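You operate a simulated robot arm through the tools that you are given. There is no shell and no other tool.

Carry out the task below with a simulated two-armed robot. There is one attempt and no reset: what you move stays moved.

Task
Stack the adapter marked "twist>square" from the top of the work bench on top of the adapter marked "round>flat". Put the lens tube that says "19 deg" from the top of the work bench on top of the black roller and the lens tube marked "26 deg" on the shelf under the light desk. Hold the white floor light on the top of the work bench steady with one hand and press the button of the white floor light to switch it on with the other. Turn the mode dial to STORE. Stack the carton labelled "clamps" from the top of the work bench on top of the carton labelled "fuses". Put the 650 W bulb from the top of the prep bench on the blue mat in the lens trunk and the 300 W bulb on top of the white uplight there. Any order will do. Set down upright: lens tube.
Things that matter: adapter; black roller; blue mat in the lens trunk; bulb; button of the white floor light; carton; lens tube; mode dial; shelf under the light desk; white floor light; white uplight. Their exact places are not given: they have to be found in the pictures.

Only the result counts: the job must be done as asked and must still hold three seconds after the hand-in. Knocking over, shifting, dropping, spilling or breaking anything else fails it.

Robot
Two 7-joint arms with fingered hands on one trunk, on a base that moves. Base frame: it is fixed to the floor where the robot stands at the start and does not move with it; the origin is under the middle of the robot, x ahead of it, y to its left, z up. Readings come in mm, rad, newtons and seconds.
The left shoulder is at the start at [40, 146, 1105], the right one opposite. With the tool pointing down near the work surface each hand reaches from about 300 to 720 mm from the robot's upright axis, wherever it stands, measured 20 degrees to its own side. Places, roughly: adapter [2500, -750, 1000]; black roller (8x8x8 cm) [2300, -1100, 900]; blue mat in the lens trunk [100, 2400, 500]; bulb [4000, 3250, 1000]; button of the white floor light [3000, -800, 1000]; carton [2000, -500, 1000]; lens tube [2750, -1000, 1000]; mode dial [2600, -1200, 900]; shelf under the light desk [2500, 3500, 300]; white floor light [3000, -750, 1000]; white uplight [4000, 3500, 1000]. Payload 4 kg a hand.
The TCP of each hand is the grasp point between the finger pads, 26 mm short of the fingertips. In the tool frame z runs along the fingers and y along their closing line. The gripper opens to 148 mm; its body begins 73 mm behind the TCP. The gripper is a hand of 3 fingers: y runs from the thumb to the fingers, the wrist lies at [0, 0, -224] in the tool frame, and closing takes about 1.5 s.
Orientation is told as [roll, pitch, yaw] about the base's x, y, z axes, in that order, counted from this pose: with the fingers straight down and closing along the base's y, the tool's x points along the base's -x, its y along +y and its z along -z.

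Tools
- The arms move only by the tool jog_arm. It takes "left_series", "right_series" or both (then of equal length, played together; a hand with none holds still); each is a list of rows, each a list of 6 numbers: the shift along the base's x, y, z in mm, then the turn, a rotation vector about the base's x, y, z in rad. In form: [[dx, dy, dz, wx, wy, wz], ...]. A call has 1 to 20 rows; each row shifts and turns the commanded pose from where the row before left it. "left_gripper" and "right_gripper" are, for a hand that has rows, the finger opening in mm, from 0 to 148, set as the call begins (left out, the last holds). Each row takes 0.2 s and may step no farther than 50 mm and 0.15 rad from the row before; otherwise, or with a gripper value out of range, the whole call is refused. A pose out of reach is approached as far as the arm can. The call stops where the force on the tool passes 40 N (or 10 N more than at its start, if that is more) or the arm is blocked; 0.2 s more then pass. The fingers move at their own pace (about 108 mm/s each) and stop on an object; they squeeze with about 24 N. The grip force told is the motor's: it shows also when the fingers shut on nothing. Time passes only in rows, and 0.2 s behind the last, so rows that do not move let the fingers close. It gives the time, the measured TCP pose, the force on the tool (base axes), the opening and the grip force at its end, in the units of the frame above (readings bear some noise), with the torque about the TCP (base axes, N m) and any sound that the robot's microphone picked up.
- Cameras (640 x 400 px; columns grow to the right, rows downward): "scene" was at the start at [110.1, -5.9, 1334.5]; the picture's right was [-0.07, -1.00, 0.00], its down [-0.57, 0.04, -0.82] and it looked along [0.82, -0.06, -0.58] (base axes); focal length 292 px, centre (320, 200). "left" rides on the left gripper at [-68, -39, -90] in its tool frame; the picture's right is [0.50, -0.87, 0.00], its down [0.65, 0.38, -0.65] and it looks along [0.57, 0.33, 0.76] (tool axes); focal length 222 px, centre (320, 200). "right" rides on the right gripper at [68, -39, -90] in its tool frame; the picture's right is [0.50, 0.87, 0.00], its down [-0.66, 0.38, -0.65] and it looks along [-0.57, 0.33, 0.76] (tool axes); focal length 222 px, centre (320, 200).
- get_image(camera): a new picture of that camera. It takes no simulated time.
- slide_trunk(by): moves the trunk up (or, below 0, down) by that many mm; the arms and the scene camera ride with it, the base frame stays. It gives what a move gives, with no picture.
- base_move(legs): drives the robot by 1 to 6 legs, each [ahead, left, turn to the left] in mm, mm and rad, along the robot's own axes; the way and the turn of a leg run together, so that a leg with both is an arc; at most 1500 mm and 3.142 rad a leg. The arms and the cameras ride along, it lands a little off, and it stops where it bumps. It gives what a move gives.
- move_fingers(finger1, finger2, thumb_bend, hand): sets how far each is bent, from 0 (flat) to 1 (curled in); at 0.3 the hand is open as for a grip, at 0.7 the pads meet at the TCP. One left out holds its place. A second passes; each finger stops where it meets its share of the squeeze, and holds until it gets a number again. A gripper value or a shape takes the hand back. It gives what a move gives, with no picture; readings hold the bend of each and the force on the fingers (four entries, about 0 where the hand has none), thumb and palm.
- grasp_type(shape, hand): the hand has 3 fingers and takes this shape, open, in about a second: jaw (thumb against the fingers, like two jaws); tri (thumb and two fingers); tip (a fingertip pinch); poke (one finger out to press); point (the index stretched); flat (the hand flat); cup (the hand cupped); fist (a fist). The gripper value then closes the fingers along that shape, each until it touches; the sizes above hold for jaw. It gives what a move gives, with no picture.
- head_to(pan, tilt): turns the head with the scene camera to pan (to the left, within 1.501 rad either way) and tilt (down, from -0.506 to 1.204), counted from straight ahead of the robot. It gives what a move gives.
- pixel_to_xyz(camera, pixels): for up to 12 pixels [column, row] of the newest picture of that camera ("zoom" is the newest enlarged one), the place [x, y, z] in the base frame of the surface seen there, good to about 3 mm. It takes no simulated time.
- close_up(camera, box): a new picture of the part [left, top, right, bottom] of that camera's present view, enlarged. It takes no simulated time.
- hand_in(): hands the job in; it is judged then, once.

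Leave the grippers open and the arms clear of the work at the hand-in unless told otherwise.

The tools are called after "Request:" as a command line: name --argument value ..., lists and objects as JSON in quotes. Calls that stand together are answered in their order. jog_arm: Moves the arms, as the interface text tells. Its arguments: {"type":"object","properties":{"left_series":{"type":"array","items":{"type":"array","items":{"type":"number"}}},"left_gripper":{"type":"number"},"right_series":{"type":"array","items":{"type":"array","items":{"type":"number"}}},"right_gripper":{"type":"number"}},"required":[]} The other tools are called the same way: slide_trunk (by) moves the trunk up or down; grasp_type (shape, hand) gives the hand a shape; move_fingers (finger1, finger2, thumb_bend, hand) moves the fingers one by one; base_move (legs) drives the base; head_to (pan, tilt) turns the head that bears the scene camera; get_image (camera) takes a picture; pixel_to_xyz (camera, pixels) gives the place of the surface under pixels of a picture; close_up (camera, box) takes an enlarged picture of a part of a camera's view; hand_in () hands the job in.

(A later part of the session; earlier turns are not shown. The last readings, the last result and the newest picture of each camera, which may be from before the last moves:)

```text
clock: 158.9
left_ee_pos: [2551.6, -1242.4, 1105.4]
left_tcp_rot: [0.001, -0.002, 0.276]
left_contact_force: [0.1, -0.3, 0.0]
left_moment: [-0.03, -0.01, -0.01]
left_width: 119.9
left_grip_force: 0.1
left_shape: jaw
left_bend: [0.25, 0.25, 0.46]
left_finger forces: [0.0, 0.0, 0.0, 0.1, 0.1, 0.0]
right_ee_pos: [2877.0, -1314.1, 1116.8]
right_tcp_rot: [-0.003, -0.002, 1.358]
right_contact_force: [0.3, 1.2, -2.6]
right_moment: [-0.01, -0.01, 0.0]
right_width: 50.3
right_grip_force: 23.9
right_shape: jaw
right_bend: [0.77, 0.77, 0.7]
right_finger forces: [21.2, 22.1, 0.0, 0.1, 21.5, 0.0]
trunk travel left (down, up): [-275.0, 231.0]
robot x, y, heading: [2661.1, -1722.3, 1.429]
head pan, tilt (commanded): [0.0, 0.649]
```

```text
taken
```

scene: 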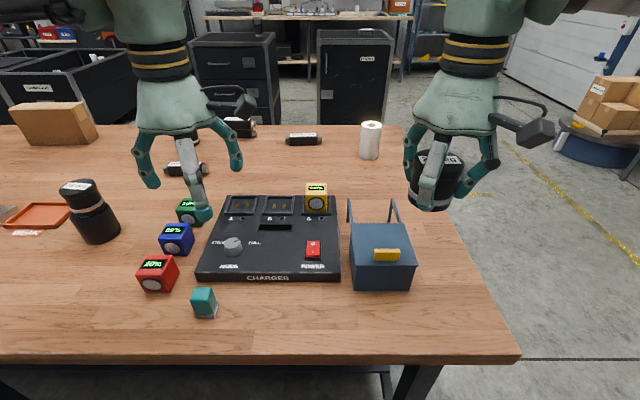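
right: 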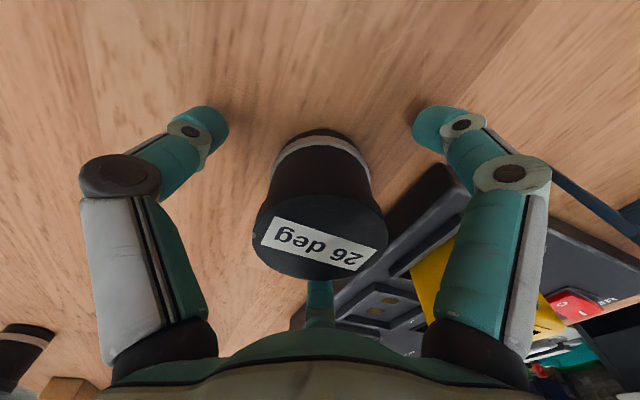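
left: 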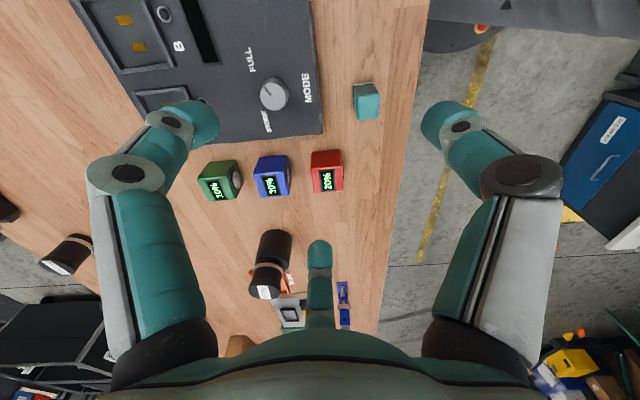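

Left wrist camera shows the dial well at (273,93). I zoom in on it.

Request:
close_up --camera "left" --box '[220, 30, 340, 150]'

Request:
pixel_to_xyz --camera "zoom" --pixels '[[280, 213], [262, 195], [330, 260], [300, 270], [205, 160], [210, 90], [250, 310], [258, 255], [315, 175], [425, 200], [345, 215], [245, 230]]'

Request:
close_up --camera "scene" --box '[190, 200, 300, 290]'

```text
3.33 times, centred on (280, 90) of left
```

zoom: 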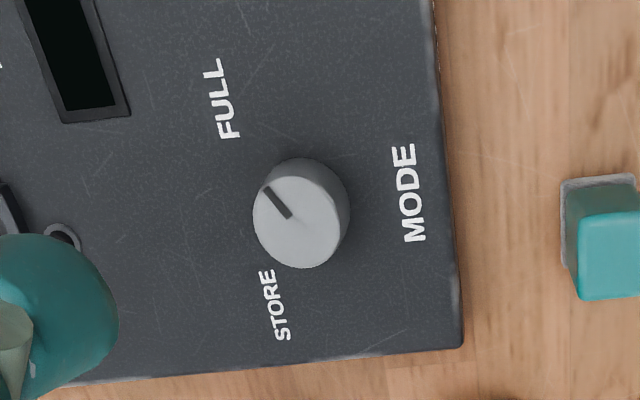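

```text
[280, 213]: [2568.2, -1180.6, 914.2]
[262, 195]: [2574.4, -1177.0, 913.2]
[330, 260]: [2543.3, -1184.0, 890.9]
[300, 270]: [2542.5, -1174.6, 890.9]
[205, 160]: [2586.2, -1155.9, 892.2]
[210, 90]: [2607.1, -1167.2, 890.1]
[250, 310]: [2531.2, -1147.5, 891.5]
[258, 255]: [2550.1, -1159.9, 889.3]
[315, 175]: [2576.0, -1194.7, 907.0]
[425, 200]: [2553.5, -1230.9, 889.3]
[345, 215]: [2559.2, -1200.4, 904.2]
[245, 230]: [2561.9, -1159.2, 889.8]
```

```text
4.44 times, centred on (245, 245) of scene
```

zoom: 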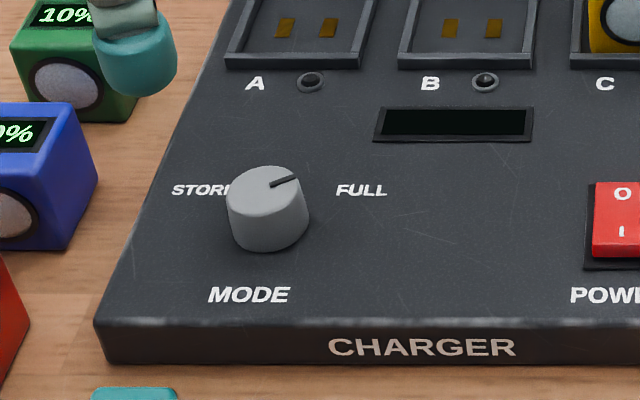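

Request:
close_up --camera "left" --box '[250, 65, 300, 125]'

```text
6.67 times, centred on (275, 95) of left
```

zoom: 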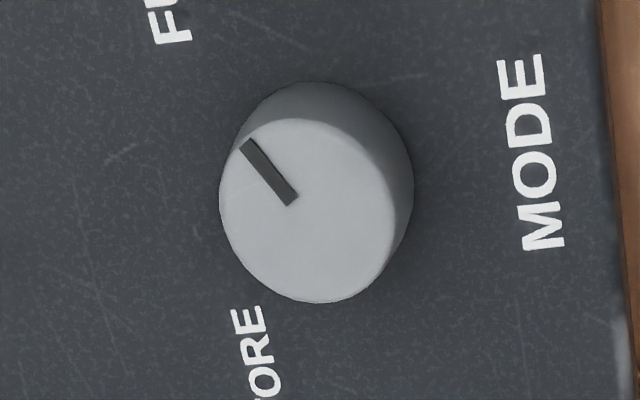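

Request:
pixel_to_xyz --camera "zoom" --pixels '[[247, 147], [292, 202], [308, 212], [225, 205], [395, 215], [308, 125], [315, 298], [405, 170], [320, 85], [250, 320], [170, 30], [530, 150]]'

```text
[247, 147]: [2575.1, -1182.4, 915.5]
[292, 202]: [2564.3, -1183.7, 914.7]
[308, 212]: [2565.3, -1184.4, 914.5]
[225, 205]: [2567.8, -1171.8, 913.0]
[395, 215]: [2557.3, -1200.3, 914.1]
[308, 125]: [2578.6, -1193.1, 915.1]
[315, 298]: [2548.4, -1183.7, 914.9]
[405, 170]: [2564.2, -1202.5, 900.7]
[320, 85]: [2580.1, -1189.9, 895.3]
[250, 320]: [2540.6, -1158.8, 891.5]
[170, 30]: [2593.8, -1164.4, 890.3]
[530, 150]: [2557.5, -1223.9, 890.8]
```

Knob centre ≈ (2563, -1187), top 914.5, diameter ≈ 30; pointer is about 60° to the FULL side, so STORE needs about +2.09 rad (counter-clockwise from above). I check neighbours' positions.

Request:
pixel_to_xyz --camera "left" --pixels '[[325, 155], [312, 175], [345, 160], [270, 160], [258, 175], [215, 165], [360, 90], [370, 115], [322, 130], [210, 45], [165, 15]]'

Request:
pixel_to_xyz --camera "scene" --pixels '[[157, 262], [177, 230], [203, 300], [190, 205], [312, 250]]'

```text
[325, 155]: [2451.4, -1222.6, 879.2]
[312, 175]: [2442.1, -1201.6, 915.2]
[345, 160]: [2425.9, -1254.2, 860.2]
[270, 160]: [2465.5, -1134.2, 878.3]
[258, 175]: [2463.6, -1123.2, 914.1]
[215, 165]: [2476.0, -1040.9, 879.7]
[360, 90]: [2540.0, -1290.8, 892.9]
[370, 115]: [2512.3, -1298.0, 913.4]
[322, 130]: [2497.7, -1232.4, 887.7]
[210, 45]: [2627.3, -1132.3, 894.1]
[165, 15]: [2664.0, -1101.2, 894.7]
```

```text
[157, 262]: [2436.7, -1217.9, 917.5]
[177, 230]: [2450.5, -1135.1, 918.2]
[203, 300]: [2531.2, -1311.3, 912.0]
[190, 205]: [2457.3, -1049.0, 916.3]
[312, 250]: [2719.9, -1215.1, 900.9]
```

Nothing within 100 mm of the knob except labels. I turn the left hand -0.4, preshape to 80 and move above the knob.

Request:
jog_arm --left_series '[[4, 18, -25, 0, 0, -0.13], [4, 18, -25, 0, 0, -0.13], [3.4, 19.4, -25, 0, 0, -0.14], [0, 0, -40, 0, 0, 0], [0, 0, 0, 0, 0, 0]]' --left_gripper 80

Request:
get_image --camera "left"

Request:
close_up --camera "scene" --box '[170, 160, 310, 290]'

```text
clock: 160.1
left_ee_pos: [2564.1, -1185.4, 992.5]
left_tcp_rot: [0.001, 0.0, -0.123]
left_contact_force: [0.5, -0.6, 0.0]
left_moment: [0.02, 0.0, 0.02]
left_width: 80.4
left_grip_force: 0.2
left_shape: jaw
left_bend: [0.34, 0.34, 0.7]
left_finger forces: [0.1, 0.0, 0.0, 0.0, 0.1, 0.0]
right_ee_pos: [2877.8, -1316.6, 1116.3]
right_tcp_rot: [-0.002, -0.002, 1.356]
right_contact_force: [-0.1, 0.0, -2.1]
right_moment: [0.01, 0.01, 0.02]
right_width: 50.0
right_grip_force: 24.5
right_shape: jaw
right_bend: [0.77, 0.77, 0.7]
right_finger forces: [21.1, 22.3, 0.0, 0.0, 21.5, 0.1]
trunk travel left (down, up): [-275.0, 231.0]
robot x, y, heading: [2662.9, -1722.6, 1.431]
head pan, tilt (commanded): [0.0, 0.649]
```

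```text
taken
```

left: 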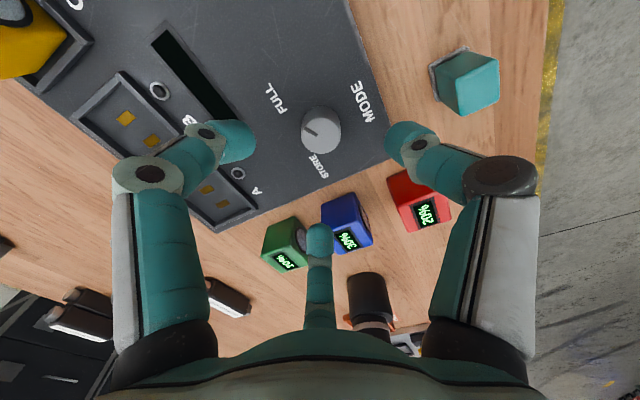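

```text
3.08 times, centred on (240, 225) of scene
```

zoom: 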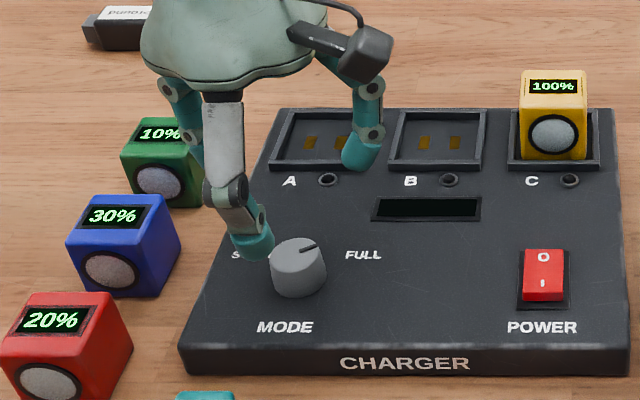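

Request:
close_up --camera "left" --box '[280, 90, 360, 170]'

Request:
pixel_to_xyz --camera "left" --pixels '[[319, 132], [304, 132], [338, 135], [320, 117], [320, 150], [308, 128]]'

```text
5.00 times, centred on (320, 130) of left
```

zoom: 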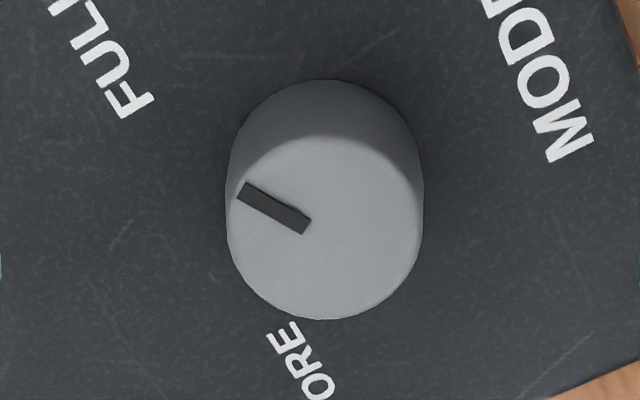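

```text
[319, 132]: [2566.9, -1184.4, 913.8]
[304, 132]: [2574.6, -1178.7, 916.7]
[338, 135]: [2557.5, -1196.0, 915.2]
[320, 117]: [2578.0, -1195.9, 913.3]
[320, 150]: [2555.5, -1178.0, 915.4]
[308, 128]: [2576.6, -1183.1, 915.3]
```

Knob centre (2566, -1187). I adjust and descend to z≈925.

Request:
jog_arm --left_series '[[2, -1.6, -25, 0, 0, 0], [0, 0, -25, 0, 0, 0], [0, 0, -17, 0, 0, 0], [0, 0, 0, 0, 0, 0]]'

Request:
get_image --camera "left"

Request:
close_up --camera "scene" --box '[170, 160, 310, 290]'

```text
clock: 161.1
left_ee_pos: [2567.0, -1187.3, 924.5]
left_tcp_rot: [0.002, -0.001, -0.123]
left_contact_force: [-0.8, -0.1, 0.1]
left_moment: [-0.01, -0.02, 0.02]
left_width: 80.7
left_grip_force: 0.1
left_shape: jaw
left_bend: [0.34, 0.34, 0.7]
left_finger forces: [0.0, 0.1, 0.0, 0.0, 0.0, 0.1]
right_ee_pos: [2877.6, -1314.3, 1117.0]
right_tcp_rot: [-0.003, -0.002, 1.356]
right_contact_force: [-0.4, 0.4, -2.2]
right_moment: [0.0, 0.01, -0.03]
right_width: 50.3
right_grip_force: 23.8
right_shape: jaw
right_bend: [0.77, 0.77, 0.7]
right_finger forces: [21.2, 22.2, 0.0, 0.1, 21.5, 0.1]
trunk travel left (down, up): [-275.0, 231.0]
robot x, y, heading: [2660.6, -1722.2, 1.432]
head pan, tilt (commanded): [0.0, 0.649]
```

```text
taken
```

left: 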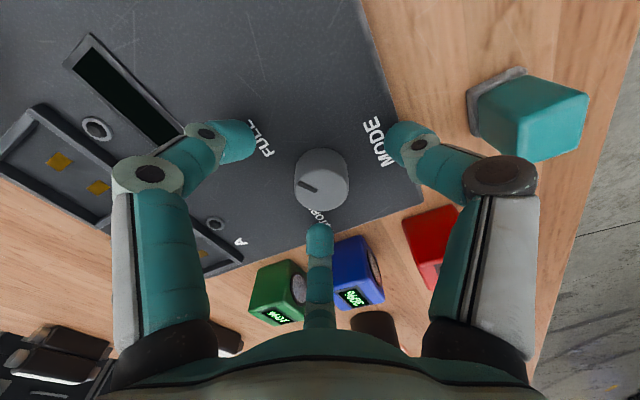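

```text
3.08 times, centred on (240, 225) of scene
```

zoom: 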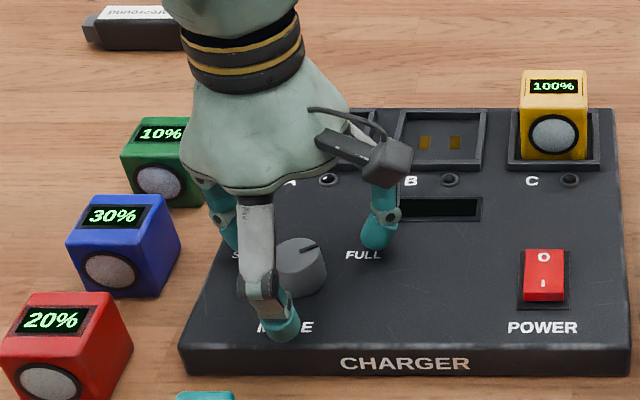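

Fingers surround the knob. I close on it.

Request:
jog_arm --left_series '[[0, 0, 0, 0, 0, 0], [0, 0, 0, 0, 0, 0], [0, 0, 0, 0, 0, 0], [0, 0, 0, 0, 0, 0], [0, 0, 0, 0, 0, 0]]' --left_gripper 0

Request:
get_image --camera "left"

Request:
close_up --camera "scene" --box '[170, 160, 310, 290]'

```text
clock: 162.3
left_ee_pos: [2565.6, -1187.0, 923.7]
left_tcp_rot: [0.001, 0.002, -0.123]
left_contact_force: [1.3, -1.5, -4.0]
left_moment: [-0.06, -0.04, 0.07]
left_width: 26.1
left_grip_force: 24.0
left_shape: jaw
left_bend: [0.75, 0.76, 0.7]
left_finger forces: [20.1, 21.2, 0.1, 0.0, 21.4, 0.0]
right_ee_pos: [2876.6, -1314.2, 1116.6]
right_tcp_rot: [-0.001, -0.001, 1.357]
right_contact_force: [0.6, -0.6, -2.9]
right_moment: [-0.06, -0.02, 0.01]
right_width: 50.0
right_grip_force: 23.7
right_shape: jaw
right_bend: [0.77, 0.77, 0.7]
right_finger forces: [21.2, 22.2, 0.0, 0.0, 21.4, 0.0]
trunk travel left (down, up): [-275.0, 231.0]
robot x, y, heading: [2662.7, -1726.9, 1.432]
head pan, tilt (commanded): [0.0, 0.649]
```

```text
taken
```

left: 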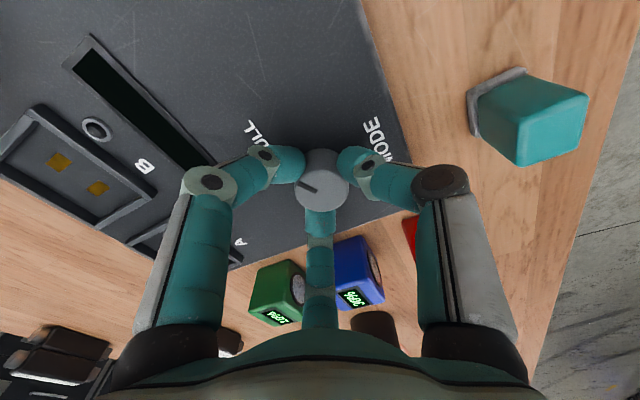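

```text
3.08 times, centred on (240, 225) of scene
```

zoom: 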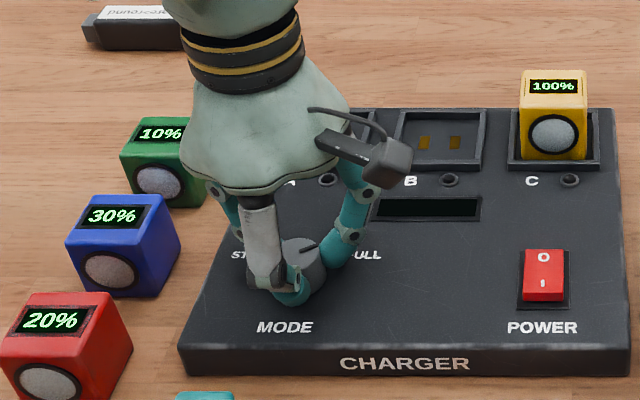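

Good three-point grip. I turn by +0.6 rad first and check that the knob follows and the console stays.

Request:
jog_arm --left_series '[[0, 0, 0, 0, 0, 0.12], [0, 0, 0, 0, 0, 0.12], [0, 0, 0, 0, 0, 0.12], [0, 0, 0, 0, 0, 0.12], [0, 0, 0, 0, 0, 0.12]]'

Request:
get_image --camera "left"

Request:
close_up --camera "scene" --box '[170, 160, 310, 290]'

```text
clock: 163.5
left_ee_pos: [2567.0, -1186.3, 923.4]
left_tcp_rot: [0.003, 0.0, 0.478]
left_contact_force: [1.4, 6.5, -2.7]
left_moment: [0.14, -0.03, -0.03]
left_width: 25.5
left_grip_force: 24.1
left_shape: jaw
left_bend: [0.74, 0.76, 0.7]
left_finger forces: [24.9, 22.0, 0.0, 0.1, 18.9, 0.0]
right_ee_pos: [2876.9, -1314.4, 1116.6]
right_tcp_rot: [0.0, -0.001, 1.355]
right_contact_force: [-0.3, -0.1, -2.8]
right_moment: [0.01, 0.06, 0.03]
right_width: 50.3
right_grip_force: 24.8
right_shape: jaw
right_bend: [0.77, 0.77, 0.7]
right_finger forces: [21.2, 22.2, 0.1, 0.0, 21.6, 0.0]
trunk travel left (down, up): [-275.0, 231.0]
robot x, y, heading: [2664.6, -1721.3, 1.429]
head pan, tilt (commanded): [0.0, 0.649]
```

```text
taken
```

left: 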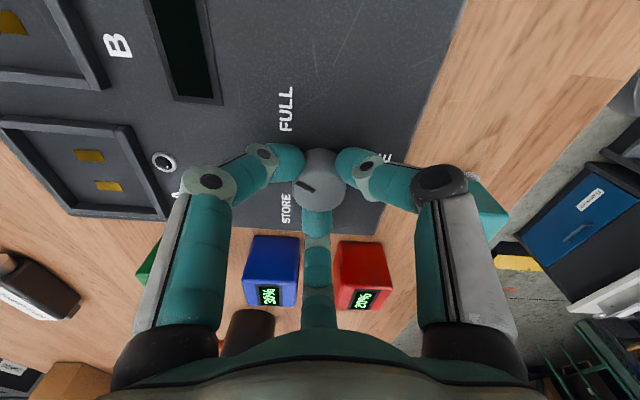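

```text
3.08 times, centred on (240, 225) of scene
```

zoom: 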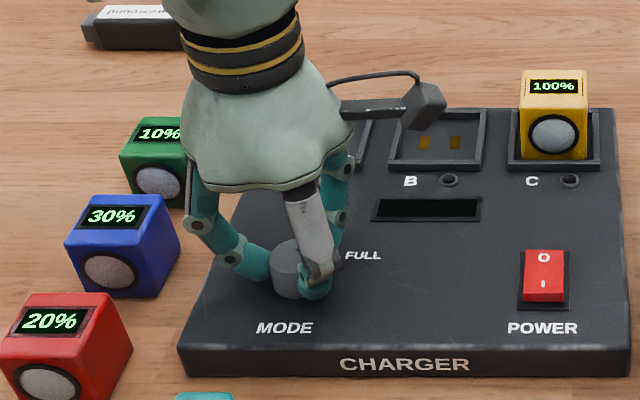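

The knob follows and the console stays put. I continue by +0.75.

Request:
jog_arm --left_series '[[0, 0, 0, 0, 0, 0.125], [0, 0, 0, 0, 0, 0.125], [0, 0, 0, 0, 0, 0.125], [0, 0, 0, 0, 0, 0.125], [0, 0, 0, 0, 0, 0.125], [0, 0, 0, 0, 0, 0.125]]'

Request:
get_image --camera "left"

Request:
close_up --camera "scene" --box '[170, 160, 310, 290]'

```text
clock: 164.9
left_ee_pos: [2564.2, -1186.7, 923.6]
left_tcp_rot: [0.001, 0.0, 1.23]
left_contact_force: [-1.7, 11.3, -0.4]
left_moment: [0.31, 0.01, -0.03]
left_width: 25.2
left_grip_force: 23.3
left_shape: jaw
left_bend: [0.74, 0.76, 0.7]
left_finger forces: [27.2, 19.7, 0.0, 0.0, 19.1, 0.0]
right_ee_pos: [2877.2, -1313.7, 1115.7]
right_tcp_rot: [-0.004, 0.0, 1.356]
right_contact_force: [0.4, 0.4, -3.0]
right_moment: [0.02, -0.02, -0.04]
right_width: 50.3
right_grip_force: 23.8
right_shape: jaw
right_bend: [0.77, 0.77, 0.7]
right_finger forces: [21.2, 22.2, 0.0, 0.1, 21.5, 0.1]
trunk travel left (down, up): [-275.0, 231.0]
robot x, y, heading: [2665.0, -1724.9, 1.429]
head pan, tilt (commanded): [0.0, 0.649]
```

```text
taken
```

left: 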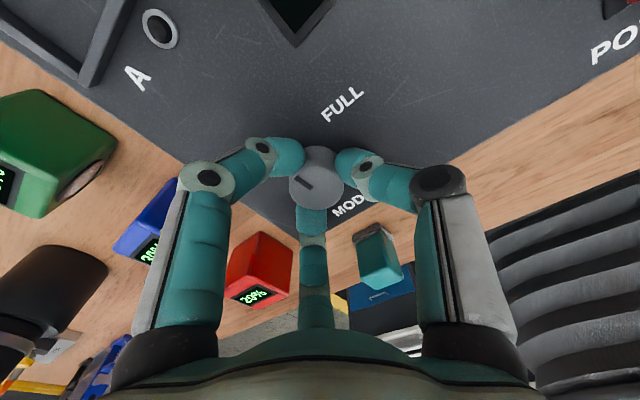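

```text
3.08 times, centred on (240, 225) of scene
```

zoom: 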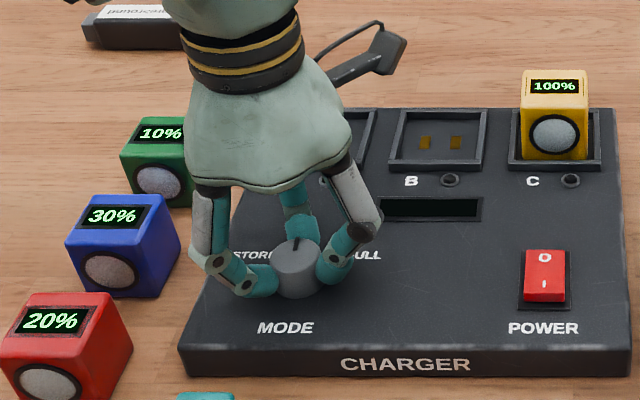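

The pointer now points straight away. I relieve 1 mm in y and continue by +0.74.

Request:
jog_arm --left_series '[[0, 1, 0, 0, 0, 0.125], [0, 0, 0, 0, 0, 0.125], [0, 0, 0, 0, 0, 0.125], [0, 0, 0, 0, 0, 0.125], [0, 0, 0, 0, 0, 0.125], [0, 0, 0, 0, 0, 0.115]]'

Request:
get_image --camera "left"

Request:
close_up --camera "scene" --box '[170, 160, 310, 290]'

```text
clock: 166.3
left_ee_pos: [2565.1, -1185.8, 923.6]
left_tcp_rot: [0.002, 0.0, 1.968]
left_contact_force: [-4.2, 11.6, 4.5]
left_moment: [0.33, 0.1, -0.04]
left_width: 25.2
left_grip_force: 24.2
left_shape: jaw
left_bend: [0.74, 0.76, 0.7]
left_finger forces: [27.7, 18.8, 0.0, 0.1, 24.5, 0.0]
right_ee_pos: [2876.4, -1314.2, 1116.1]
right_tcp_rot: [-0.004, 0.001, 1.357]
right_contact_force: [-0.6, -0.1, -2.2]
right_moment: [0.01, 0.02, -0.02]
right_width: 50.4
right_grip_force: 23.8
right_shape: jaw
right_bend: [0.77, 0.77, 0.7]
right_finger forces: [21.1, 22.2, 0.0, 0.0, 21.5, 0.0]
trunk travel left (down, up): [-275.0, 231.0]
robot x, y, heading: [2659.2, -1719.8, 1.424]
head pan, tilt (commanded): [0.0, 0.649]
```

```text
taken
```

left: 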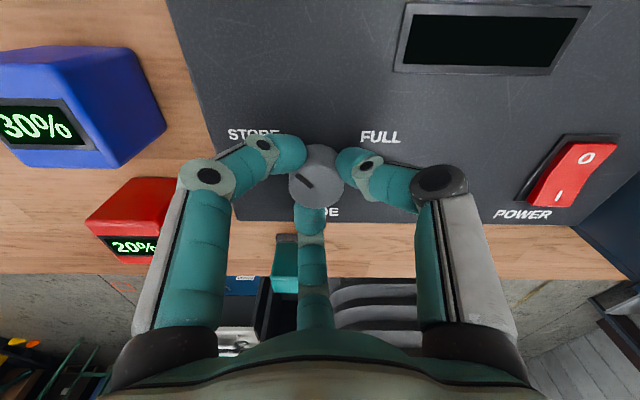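

```text
3.08 times, centred on (240, 225) of scene
```

zoom: 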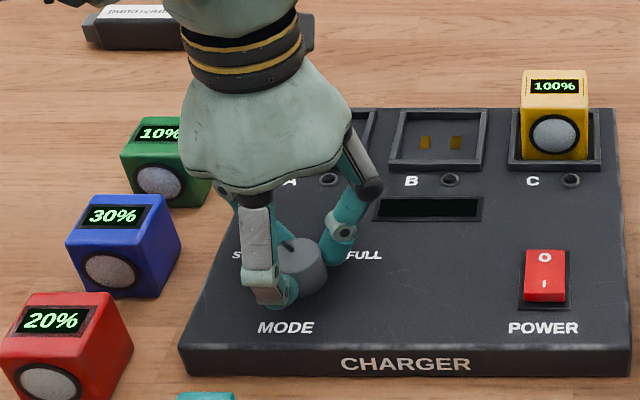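

The pointer now points to the upper left, toward STORE. I zoom to judge the angle.

Request:
close_up --camera "left" --box '[270, 110, 410, 220]'

```text
3.64 times, centred on (340, 165) of left
```

zoom: 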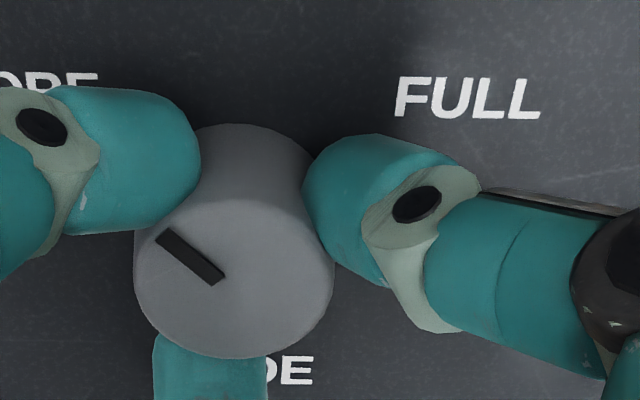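

The pointer is ~50-60° left. I release the knob, rise, and look from above to judge it exactly.

Request:
jog_arm --left_series '[[0, 0, 0, 0, 0, 0], [0, 0, 0, 0, 0, 0], [0, 0, 0, 0, 0, 0], [0, 0, 30, 0, 0, 0], [0, 0, 40, 0, 0, 0], [0, -10, 40, 0, 0, 0], [0, 0, 0, 0, 0, 0]]' --left_gripper 80

Request:
get_image --camera "left"

Request:
close_up --camera "left" --box '[240, 40, 400, 140]'

Request:
close_up --camera "scene" --box '[190, 200, 300, 290]'

```text
clock: 167.9
left_ee_pos: [2565.8, -1197.0, 1033.8]
left_tcp_rot: [0.0, 0.003, 1.966]
left_contact_force: [-0.2, 0.4, 0.2]
left_moment: [-0.01, 0.0, 0.03]
left_width: 79.6
left_grip_force: 0.0
left_shape: jaw
left_bend: [0.35, 0.35, 0.7]
left_finger forces: [0.1, 0.0, 0.0, 0.0, 0.1, 0.1]
right_ee_pos: [2877.2, -1313.8, 1116.4]
right_tcp_rot: [-0.001, -0.002, 1.357]
right_contact_force: [-0.7, -0.2, -3.4]
right_moment: [-0.05, 0.03, 0.01]
right_width: 50.3
right_grip_force: 23.8
right_shape: jaw
right_bend: [0.77, 0.77, 0.7]
right_finger forces: [21.3, 22.2, 0.0, 0.1, 21.4, 0.0]
trunk travel left (down, up): [-275.0, 231.0]
robot x, y, heading: [2662.1, -1718.8, 1.427]
head pan, tilt (commanded): [0.0, 0.649]
```

```text
taken
```

left: 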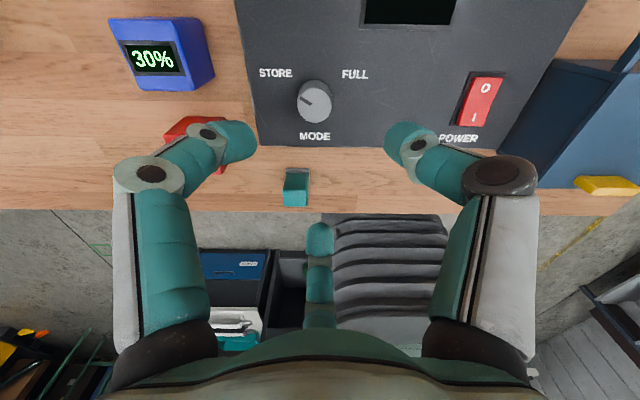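

```text
4.00 times, centred on (320, 90) of left
```

zoom: 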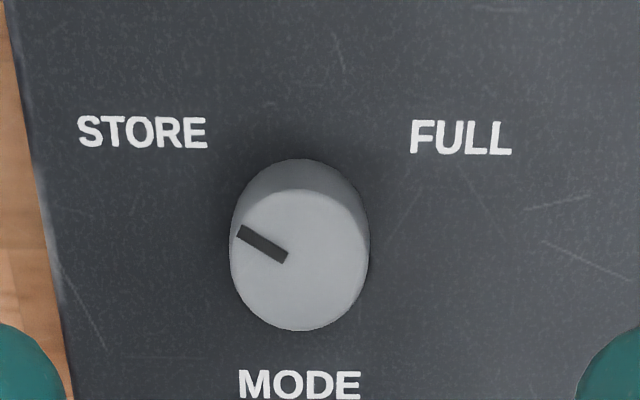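

```text
4.44 times, centred on (245, 245) of scene
```

zoom: 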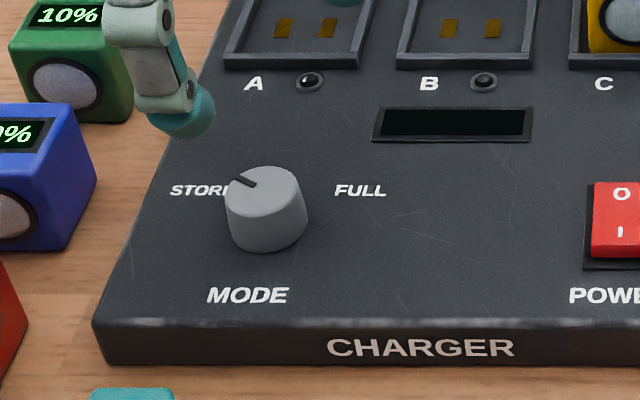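

The dial is at STORE: pointer 61° left, label 59° left. I bring the left hand to rest and draw both hands in.

Request:
jog_arm --left_series '[[0, -20, 20, 0, 0, -0.14], [0, -30, 20, 0, 0, -0.14], [0, -30, 20, 0, 0, -0.14], [0, -30, 20, 0, 0, -0.12], [0, 0, 0, 0, 0, 0]]' --right_series '[[0, -10, 0, 0, 0, 0], [0, -10, 0, 0, 0, 0], [0, -10, 0, 0, 0, 0], [0, -10, 0, 0, 0, 0], [0, 0, 0, 0, 0, 0]]' --left_gripper 148

Request:
base_move --legs '[[-30, -880, 0], [0, 0, 0.142]]'

Request:
head_to --pan 0.0 --tilt 0.35

Request:
get_image --camera "scene"

```text
clock: 169.1
left_ee_pos: [2564.0, -1307.3, 1111.2]
left_tcp_rot: [0.001, 0.0, 1.427]
left_contact_force: [-0.9, 0.6, 0.3]
left_moment: [0.01, -0.02, 0.02]
left_width: 147.9
left_grip_force: 0.1
left_shape: jaw
left_bend: [0.3, 0.3, 0.3]
left_finger forces: [0.1, 0.1, 0.0, 0.1, 0.0, 0.0]
right_ee_pos: [2877.5, -1354.2, 1116.9]
right_tcp_rot: [-0.002, -0.001, 1.355]
right_contact_force: [-0.7, 0.1, -2.8]
right_moment: [-0.01, -0.01, -0.04]
right_width: 50.4
right_grip_force: 24.0
right_shape: jaw
right_bend: [0.77, 0.77, 0.7]
right_finger forces: [21.2, 22.2, 0.1, 0.0, 21.6, 0.0]
trunk travel left (down, up): [-275.0, 231.0]
robot x, y, heading: [2663.2, -1721.0, 1.425]
head pan, tilt (commanded): [0.0, 0.649]
```

```text
clock: 174.3
left_ee_pos: [3363.6, -1480.5, 1112.2]
left_tcp_rot: [0.004, 0.0, 1.557]
left_contact_force: [-0.6, -1.2, 0.0]
left_moment: [0.01, 0.0, 0.01]
left_width: 147.7
left_grip_force: 0.1
left_shape: jaw
left_bend: [0.3, 0.3, 0.3]
left_finger forces: [0.0, 0.0, 0.1, 0.1, 0.0, 0.0]
right_ee_pos: [3679.7, -1486.2, 1116.1]
right_tcp_rot: [-0.003, -0.002, 1.487]
right_contact_force: [0.4, 0.1, -2.5]
right_moment: [-0.04, 0.0, 0.02]
right_width: 50.5
right_grip_force: 23.6
right_shape: jaw
right_bend: [0.77, 0.77, 0.7]
right_finger forces: [21.1, 22.3, 0.1, 0.1, 21.5, 0.1]
trunk travel left (down, up): [-275.0, 231.0]
robot x, y, heading: [3513.5, -1876.4, 1.56]
head pan, tilt (commanded): [0.0, 0.649]
```

```text
clock: 175.1
left_ee_pos: [3364.5, -1481.6, 1111.8]
left_tcp_rot: [0.001, 0.0, 1.559]
left_contact_force: [-0.1, 0.2, -0.4]
left_moment: [0.01, 0.0, 0.03]
left_width: 147.8
left_grip_force: 0.0
left_shape: jaw
left_bend: [0.3, 0.3, 0.3]
left_finger forces: [0.0, 0.0, 0.0, 0.0, 0.0, 0.0]
right_ee_pos: [3680.0, -1486.1, 1116.2]
right_tcp_rot: [-0.002, -0.002, 1.488]
right_contact_force: [-0.5, -0.1, -3.2]
right_moment: [-0.01, -0.03, -0.01]
right_width: 50.4
right_grip_force: 24.5
right_shape: jaw
right_bend: [0.77, 0.77, 0.7]
right_finger forces: [21.1, 22.3, 0.1, 0.1, 21.5, 0.0]
trunk travel left (down, up): [-275.0, 231.0]
robot x, y, heading: [3515.2, -1877.4, 1.56]
head pan, tilt (commanded): [0.0, 0.351]
```

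```text
taken
```

scene: 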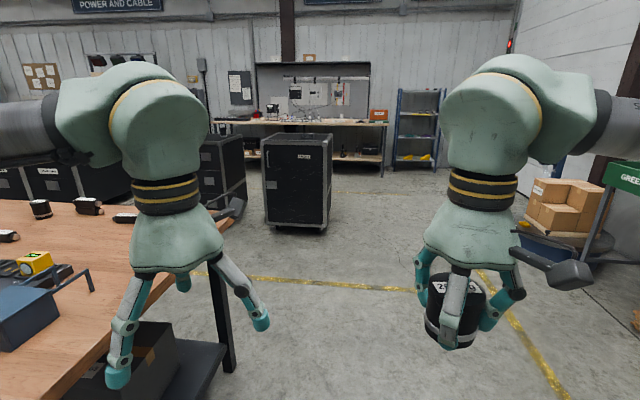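

I read positions of the case, the desk and the blue rack ahead.

Request:
pixel_to_xyz --camera "scene" --pixels '[[330, 215], [266, 215], [300, 225], [332, 140], [385, 125], [300, 123], [380, 155], [400, 160], [440, 160], [215, 200], [245, 190], [300, 155]]'

Request:
close_up --camera "scene" --box '[220, 60, 460, 210]'

```text
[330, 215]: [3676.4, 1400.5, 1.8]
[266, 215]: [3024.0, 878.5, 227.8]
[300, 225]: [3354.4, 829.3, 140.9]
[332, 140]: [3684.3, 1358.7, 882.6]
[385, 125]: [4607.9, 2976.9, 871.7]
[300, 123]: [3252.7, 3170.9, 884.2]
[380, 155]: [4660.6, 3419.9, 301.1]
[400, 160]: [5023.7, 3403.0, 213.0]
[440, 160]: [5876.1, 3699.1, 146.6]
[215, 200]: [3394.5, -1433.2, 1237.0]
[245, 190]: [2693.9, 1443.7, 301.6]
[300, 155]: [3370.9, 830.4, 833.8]
```

```text
2.67 times, centred on (340, 135) of scene
```

zoom: 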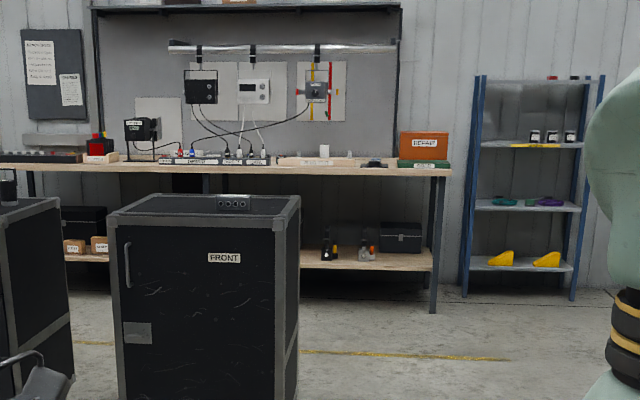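

The FRONT case spans x 3024-3680, y 830-1400. I take the way along x≈4150: right 640, then ahead.

Request:
base_move --legs '[[0, -640, 0], [1500, 0, 0], [1500, 0, 0], [900, 0, 0]]'

Request:
get_image --camera "scene"

Request:
head_to --pan 0.8 --tilt 0.4

Request:
get_image --camera "scene"

```text
clock: 197.1
left_ee_pos: [4015.8, 2411.7, 1111.5]
left_tcp_rot: [0.001, 0.0, 1.56]
left_contact_force: [-0.9, -0.4, -0.6]
left_moment: [-0.02, 0.0, 0.02]
left_width: 148.0
left_grip_force: 0.1
left_shape: jaw
left_bend: [0.3, 0.3, 0.3]
left_finger forces: [0.0, 0.0, 0.1, 0.0, 0.1, 0.0]
right_ee_pos: [4333.1, 2406.8, 1117.0]
right_tcp_rot: [-0.002, -0.001, 1.491]
right_contact_force: [-0.3, 0.0, -2.1]
right_moment: [0.01, -0.02, 0.01]
right_width: 50.2
right_grip_force: 24.1
right_shape: jaw
right_bend: [0.77, 0.77, 0.7]
right_finger forces: [21.1, 22.2, 0.0, 0.0, 21.5, 0.0]
trunk travel left (down, up): [-275.0, 231.0]
robot x, y, heading: [4169.9, 2014.7, 1.562]
head pan, tilt (commanded): [0.0, 0.351]
```

```text
taken
```

scene: 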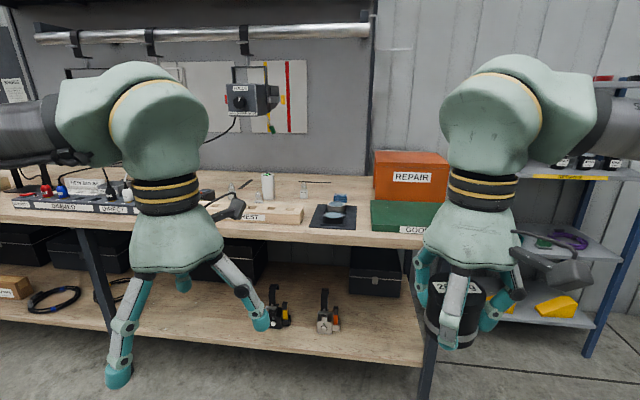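

```text
clock: 198.2
left_ee_pos: [4017.6, 2413.0, 1111.2]
left_tcp_rot: [0.002, -0.001, 1.559]
left_contact_force: [-0.1, -0.1, 0.6]
left_moment: [0.02, 0.02, 0.01]
left_width: 147.8
left_grip_force: 0.1
left_shape: jaw
left_bend: [0.3, 0.3, 0.3]
left_finger forces: [0.0, 0.0, 0.0, 0.0, 0.1, 0.1]
right_ee_pos: [4332.3, 2407.2, 1116.3]
right_tcp_rot: [-0.002, -0.002, 1.49]
right_contact_force: [0.0, -0.7, -3.3]
right_moment: [-0.02, -0.02, -0.01]
right_width: 50.1
right_grip_force: 24.6
right_shape: jaw
right_bend: [0.77, 0.77, 0.7]
right_finger forces: [21.1, 22.1, 0.0, 0.2, 21.4, 0.1]
trunk travel left (down, up): [-275.0, 231.0]
robot x, y, heading: [4168.3, 2017.4, 1.558]
head pan, tilt (commanded): [0.799, 0.4]
```

```text
taken
```

scene: 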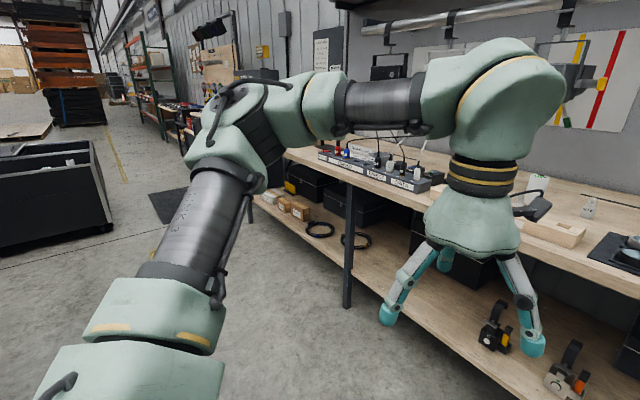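

The prep bench with its low shelf stands ahead. I turn square to it and drive 1450 left toward x≈2700 to find the light desk.

Request:
base_move --legs '[[0, 0, -0.14], [0, 1450, 0]]'

Request:
head_to --pan 0.15 --tilt 0.35

Request:
get_image --camera "scene"

```text
clock: 206.0
left_ee_pos: [2654.2, 2648.8, 1111.2]
left_tcp_rot: [0.001, 0.0, 1.408]
left_contact_force: [-0.2, -0.3, 0.2]
left_moment: [0.02, 0.0, -0.04]
left_width: 148.3
left_grip_force: 0.1
left_shape: jaw
left_bend: [0.3, 0.3, 0.3]
left_finger forces: [0.0, 0.0, 0.0, 0.0, 0.1, 0.0]
right_ee_pos: [2967.2, 2597.3, 1117.1]
right_tcp_rot: [-0.001, -0.002, 1.338]
right_contact_force: [0.0, -0.1, -2.7]
right_moment: [-0.01, 0.02, 0.03]
right_width: 50.2
right_grip_force: 23.8
right_shape: jaw
right_bend: [0.77, 0.77, 0.7]
right_finger forces: [21.0, 22.2, 0.0, 0.0, 21.6, 0.0]
trunk travel left (down, up): [-275.0, 231.0]
robot x, y, heading: [2746.1, 2235.4, 1.415]
head pan, tilt (commanded): [0.799, 0.4]
```

```text
clock: 207.0
left_ee_pos: [2654.8, 2647.8, 1111.1]
left_tcp_rot: [0.002, 0.0, 1.41]
left_contact_force: [0.8, -0.4, 1.2]
left_moment: [0.0, 0.0, -0.03]
left_width: 148.0
left_grip_force: 0.1
left_shape: jaw
left_bend: [0.3, 0.3, 0.3]
left_finger forces: [0.1, 0.0, 0.0, 0.0, 0.0, 0.0]
right_ee_pos: [2967.2, 2595.6, 1116.7]
right_tcp_rot: [-0.002, -0.003, 1.339]
right_contact_force: [0.0, 0.0, -2.4]
right_moment: [-0.01, 0.02, -0.02]
right_width: 50.1
right_grip_force: 24.0
right_shape: jaw
right_bend: [0.77, 0.77, 0.7]
right_finger forces: [21.1, 22.2, 0.1, 0.0, 21.7, 0.1]
trunk travel left (down, up): [-275.0, 231.0]
robot x, y, heading: [2744.4, 2233.1, 1.409]
head pan, tilt (commanded): [0.15, 0.351]
```

```text
taken
```

scene: 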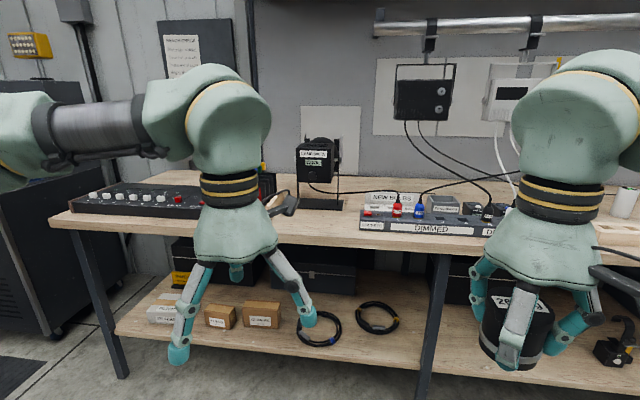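

The lighting desk stands on the bench's left end; its shelf carries boxes, small cartons and cable coils. I zoom in on the shelf.

Request:
head_to --pan 0.1 --tilt 0.6

Request:
get_image --camera "scene"

Request:
pixel_to_xyz --camera "scene" --pixels '[[60, 145], [420, 165], [100, 260], [410, 290], [250, 265], [380, 265], [300, 200], [200, 250], [330, 275], [290, 230], [420, 240], [130, 180]]'

```text
clock: 207.8
left_ee_pos: [2656.3, 2648.2, 1112.1]
left_tcp_rot: [0.002, 0.001, 1.407]
left_contact_force: [-0.4, 0.4, -0.6]
left_moment: [-0.01, 0.04, -0.01]
left_width: 148.2
left_grip_force: 0.1
left_shape: jaw
left_bend: [0.3, 0.3, 0.3]
left_finger forces: [0.1, 0.0, 0.0, 0.0, 0.0, 0.0]
right_ee_pos: [2967.8, 2597.3, 1116.6]
right_tcp_rot: [-0.001, -0.002, 1.338]
right_contact_force: [0.2, -1.1, -2.9]
right_moment: [-0.02, 0.01, 0.0]
right_width: 50.4
right_grip_force: 23.8
right_shape: jaw
right_bend: [0.77, 0.77, 0.7]
right_finger forces: [21.1, 22.2, 0.0, 0.0, 21.6, 0.1]
trunk travel left (down, up): [-275.0, 231.0]
robot x, y, heading: [2747.3, 2235.9, 1.412]
head pan, tilt (commanded): [0.099, 0.6]
```

```text
taken
```

scene: 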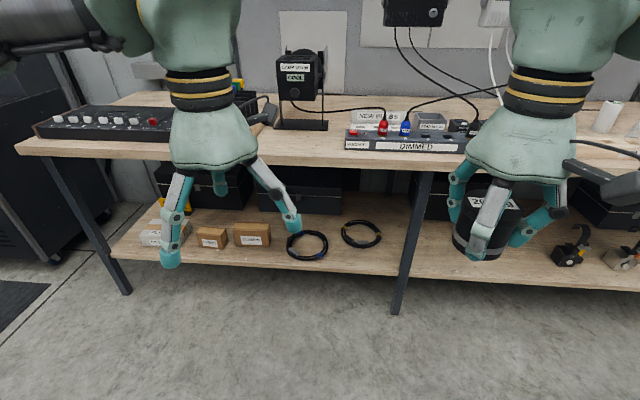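

```text
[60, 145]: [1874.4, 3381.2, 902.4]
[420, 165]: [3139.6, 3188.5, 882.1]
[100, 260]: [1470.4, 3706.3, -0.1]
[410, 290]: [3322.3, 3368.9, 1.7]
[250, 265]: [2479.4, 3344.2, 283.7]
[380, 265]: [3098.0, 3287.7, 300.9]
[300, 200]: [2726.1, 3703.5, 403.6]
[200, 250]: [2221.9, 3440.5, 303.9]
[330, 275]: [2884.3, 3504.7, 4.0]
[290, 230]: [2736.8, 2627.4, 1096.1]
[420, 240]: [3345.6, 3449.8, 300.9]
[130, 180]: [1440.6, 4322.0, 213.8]
```

Request:
close_up --camera "scene" --box '[130, 180, 420, 300]'

Request:
pixel_to_xyz --camera "zoom" --pixels '[[282, 135], [240, 150], [345, 142], [395, 142], [437, 145], [466, 115], [508, 120], [552, 118], [520, 160], [310, 170], [440, 180], [330, 60]]'

```text
2.21 times, centred on (275, 240) of scene
```

zoom: 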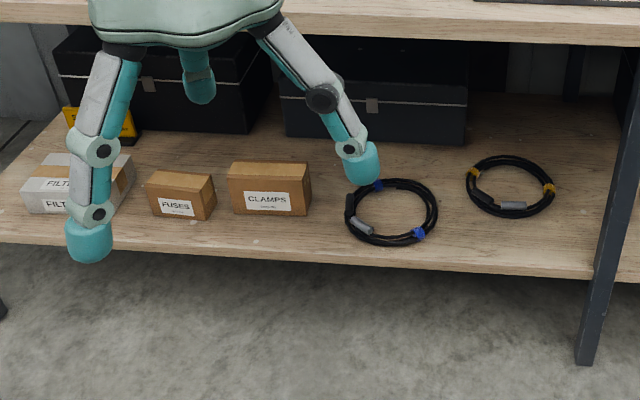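

```text
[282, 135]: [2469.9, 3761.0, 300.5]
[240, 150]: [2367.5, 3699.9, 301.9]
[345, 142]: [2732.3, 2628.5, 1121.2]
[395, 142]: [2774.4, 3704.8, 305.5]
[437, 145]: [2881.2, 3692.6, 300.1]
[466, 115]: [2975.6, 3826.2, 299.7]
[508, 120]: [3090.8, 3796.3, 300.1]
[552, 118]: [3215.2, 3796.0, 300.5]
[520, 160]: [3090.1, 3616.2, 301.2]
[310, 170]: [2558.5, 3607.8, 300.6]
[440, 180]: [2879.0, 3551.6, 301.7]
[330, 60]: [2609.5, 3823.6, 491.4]
```

A free strip lies in front of and between the coils. I measure candidate spots.

Request:
pixel_to_xyz --camera "zoom" --pixels '[[475, 240], [475, 258], [436, 215], [420, 238], [470, 190], [490, 210], [510, 217], [545, 205], [560, 245], [585, 240], [545, 12], [480, 40]]'

```text
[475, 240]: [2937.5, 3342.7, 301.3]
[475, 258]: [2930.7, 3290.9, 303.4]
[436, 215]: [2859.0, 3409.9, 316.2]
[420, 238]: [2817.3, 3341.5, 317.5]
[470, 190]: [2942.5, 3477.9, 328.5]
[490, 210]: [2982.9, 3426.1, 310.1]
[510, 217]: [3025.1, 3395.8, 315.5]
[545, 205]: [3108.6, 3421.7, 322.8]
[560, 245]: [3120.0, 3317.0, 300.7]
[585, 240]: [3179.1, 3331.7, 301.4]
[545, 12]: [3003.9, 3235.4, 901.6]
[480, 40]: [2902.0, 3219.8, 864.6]
```

The left table (x≈1880-3150) is the light desk; spot (2935, 3350, 301) is free. I pull the left hand back, then drive to about 450 mm before the desk edge.

Request:
jog_arm --left_series '[[0, -40, 0, 0, 0, 0], [0, -40, 0, 0, 0, 0], [0, -40, 0, 0, 0, 0], [0, 0, 0, 0, 0, 0]]' --right_series '[[0, -20, 0, 0, 0, 0], [0, -20, 0, 0, 0, 0], [0, -20, 0, 0, 0, 0], [0, 0, 0, 0, 0, 0]]'

Request:
base_move --legs '[[560, 160, 0]]'

Request:
get_image --camera "scene"

```text
clock: 208.8
left_ee_pos: [2653.6, 2527.7, 1111.2]
left_tcp_rot: [0.001, 0.0, 1.409]
left_contact_force: [-0.1, 0.0, -0.6]
left_moment: [0.04, -0.03, -0.01]
left_width: 148.1
left_grip_force: 0.1
left_shape: jaw
left_bend: [0.3, 0.3, 0.3]
left_finger forces: [0.1, 0.1, 0.0, 0.0, 0.0, 0.1]
right_ee_pos: [2967.6, 2535.9, 1118.3]
right_tcp_rot: [0.0, -0.002, 1.338]
right_contact_force: [-0.7, 0.3, -2.7]
right_moment: [-0.03, -0.03, 0.0]
right_width: 50.2
right_grip_force: 23.9
right_shape: jaw
right_bend: [0.77, 0.77, 0.7]
right_finger forces: [21.2, 22.2, 0.0, 0.0, 21.5, 0.0]
trunk travel left (down, up): [-275.0, 231.0]
robot x, y, heading: [2745.9, 2235.7, 1.414]
head pan, tilt (commanded): [0.099, 0.6]
```

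```text
clock: 212.1
left_ee_pos: [2587.0, 3102.5, 1111.8]
left_tcp_rot: [0.002, -0.001, 1.403]
left_contact_force: [0.6, -0.4, 0.4]
left_moment: [-0.02, -0.01, 0.0]
left_width: 148.0
left_grip_force: 0.1
left_shape: jaw
left_bend: [0.3, 0.3, 0.3]
left_finger forces: [0.1, 0.0, 0.1, 0.0, 0.0, 0.0]
right_ee_pos: [2899.9, 3107.1, 1117.7]
right_tcp_rot: [-0.003, -0.002, 1.333]
right_contact_force: [-0.2, -0.1, -2.8]
right_moment: [-0.01, 0.01, 0.0]
right_width: 50.4
right_grip_force: 24.1
right_shape: jaw
right_bend: [0.77, 0.77, 0.7]
right_finger forces: [21.3, 22.1, 0.1, 0.1, 21.5, 0.0]
trunk travel left (down, up): [-275.0, 231.0]
robot x, y, heading: [2677.0, 2804.8, 1.407]
head pan, tilt (commanded): [0.099, 0.6]
```

```text
taken
```

scene: 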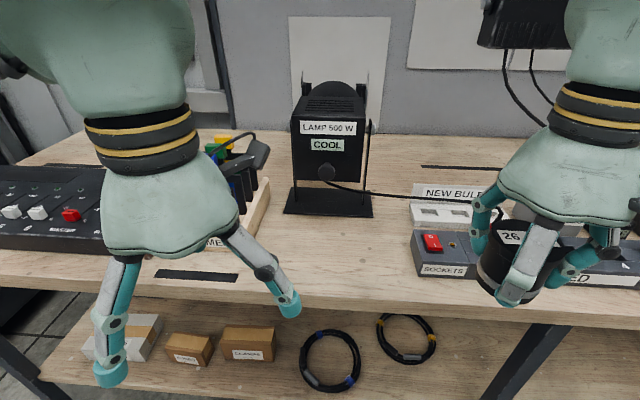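

I measure the shelf spot and the desk edge from here before lowering the trunk.

Request:
pixel_to_xyz --camera "scene" --pixels '[[430, 375], [400, 390], [460, 385], [355, 375], [436, 345], [410, 362], [480, 350], [400, 312], [420, 300], [300, 290], [390, 380], [500, 320]]'

Request:
slide_trunk --by -150

Request:
get_image --camera "scene"

```text
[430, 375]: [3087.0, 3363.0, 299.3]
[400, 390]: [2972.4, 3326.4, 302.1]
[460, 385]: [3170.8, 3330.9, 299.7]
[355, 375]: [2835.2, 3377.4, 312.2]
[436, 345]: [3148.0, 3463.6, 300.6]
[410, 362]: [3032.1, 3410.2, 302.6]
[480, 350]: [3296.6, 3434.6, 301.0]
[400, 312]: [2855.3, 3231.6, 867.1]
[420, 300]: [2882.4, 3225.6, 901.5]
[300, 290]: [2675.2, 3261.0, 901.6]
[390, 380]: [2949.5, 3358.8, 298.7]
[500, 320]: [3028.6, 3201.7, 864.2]
```

```text
clock: 213.8
left_ee_pos: [2585.7, 3101.7, 961.6]
left_tcp_rot: [0.002, 0.001, 1.403]
left_contact_force: [0.0, 0.0, -0.1]
left_moment: [-0.05, 0.02, 0.0]
left_width: 147.9
left_grip_force: 0.0
left_shape: jaw
left_bend: [0.3, 0.3, 0.3]
left_finger forces: [0.0, 0.0, 0.0, 0.1, 0.0, 0.1]
right_ee_pos: [2899.7, 3108.0, 968.1]
right_tcp_rot: [-0.001, -0.002, 1.334]
right_contact_force: [-0.9, 0.1, -3.1]
right_moment: [-0.04, -0.02, 0.0]
right_width: 50.3
right_grip_force: 23.7
right_shape: jaw
right_bend: [0.77, 0.77, 0.7]
right_finger forces: [21.2, 22.3, 0.0, 0.0, 21.4, 0.1]
trunk travel left (down, up): [-125.0, 381.0]
robot x, y, heading: [2678.2, 2809.3, 1.402]
head pan, tilt (commanded): [0.099, 0.6]
```

```text
taken
```

scene: 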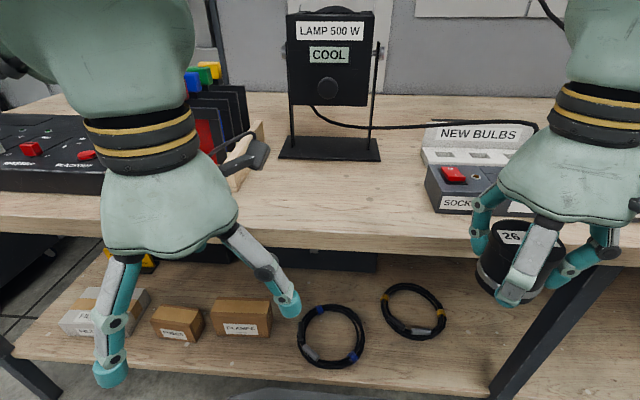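

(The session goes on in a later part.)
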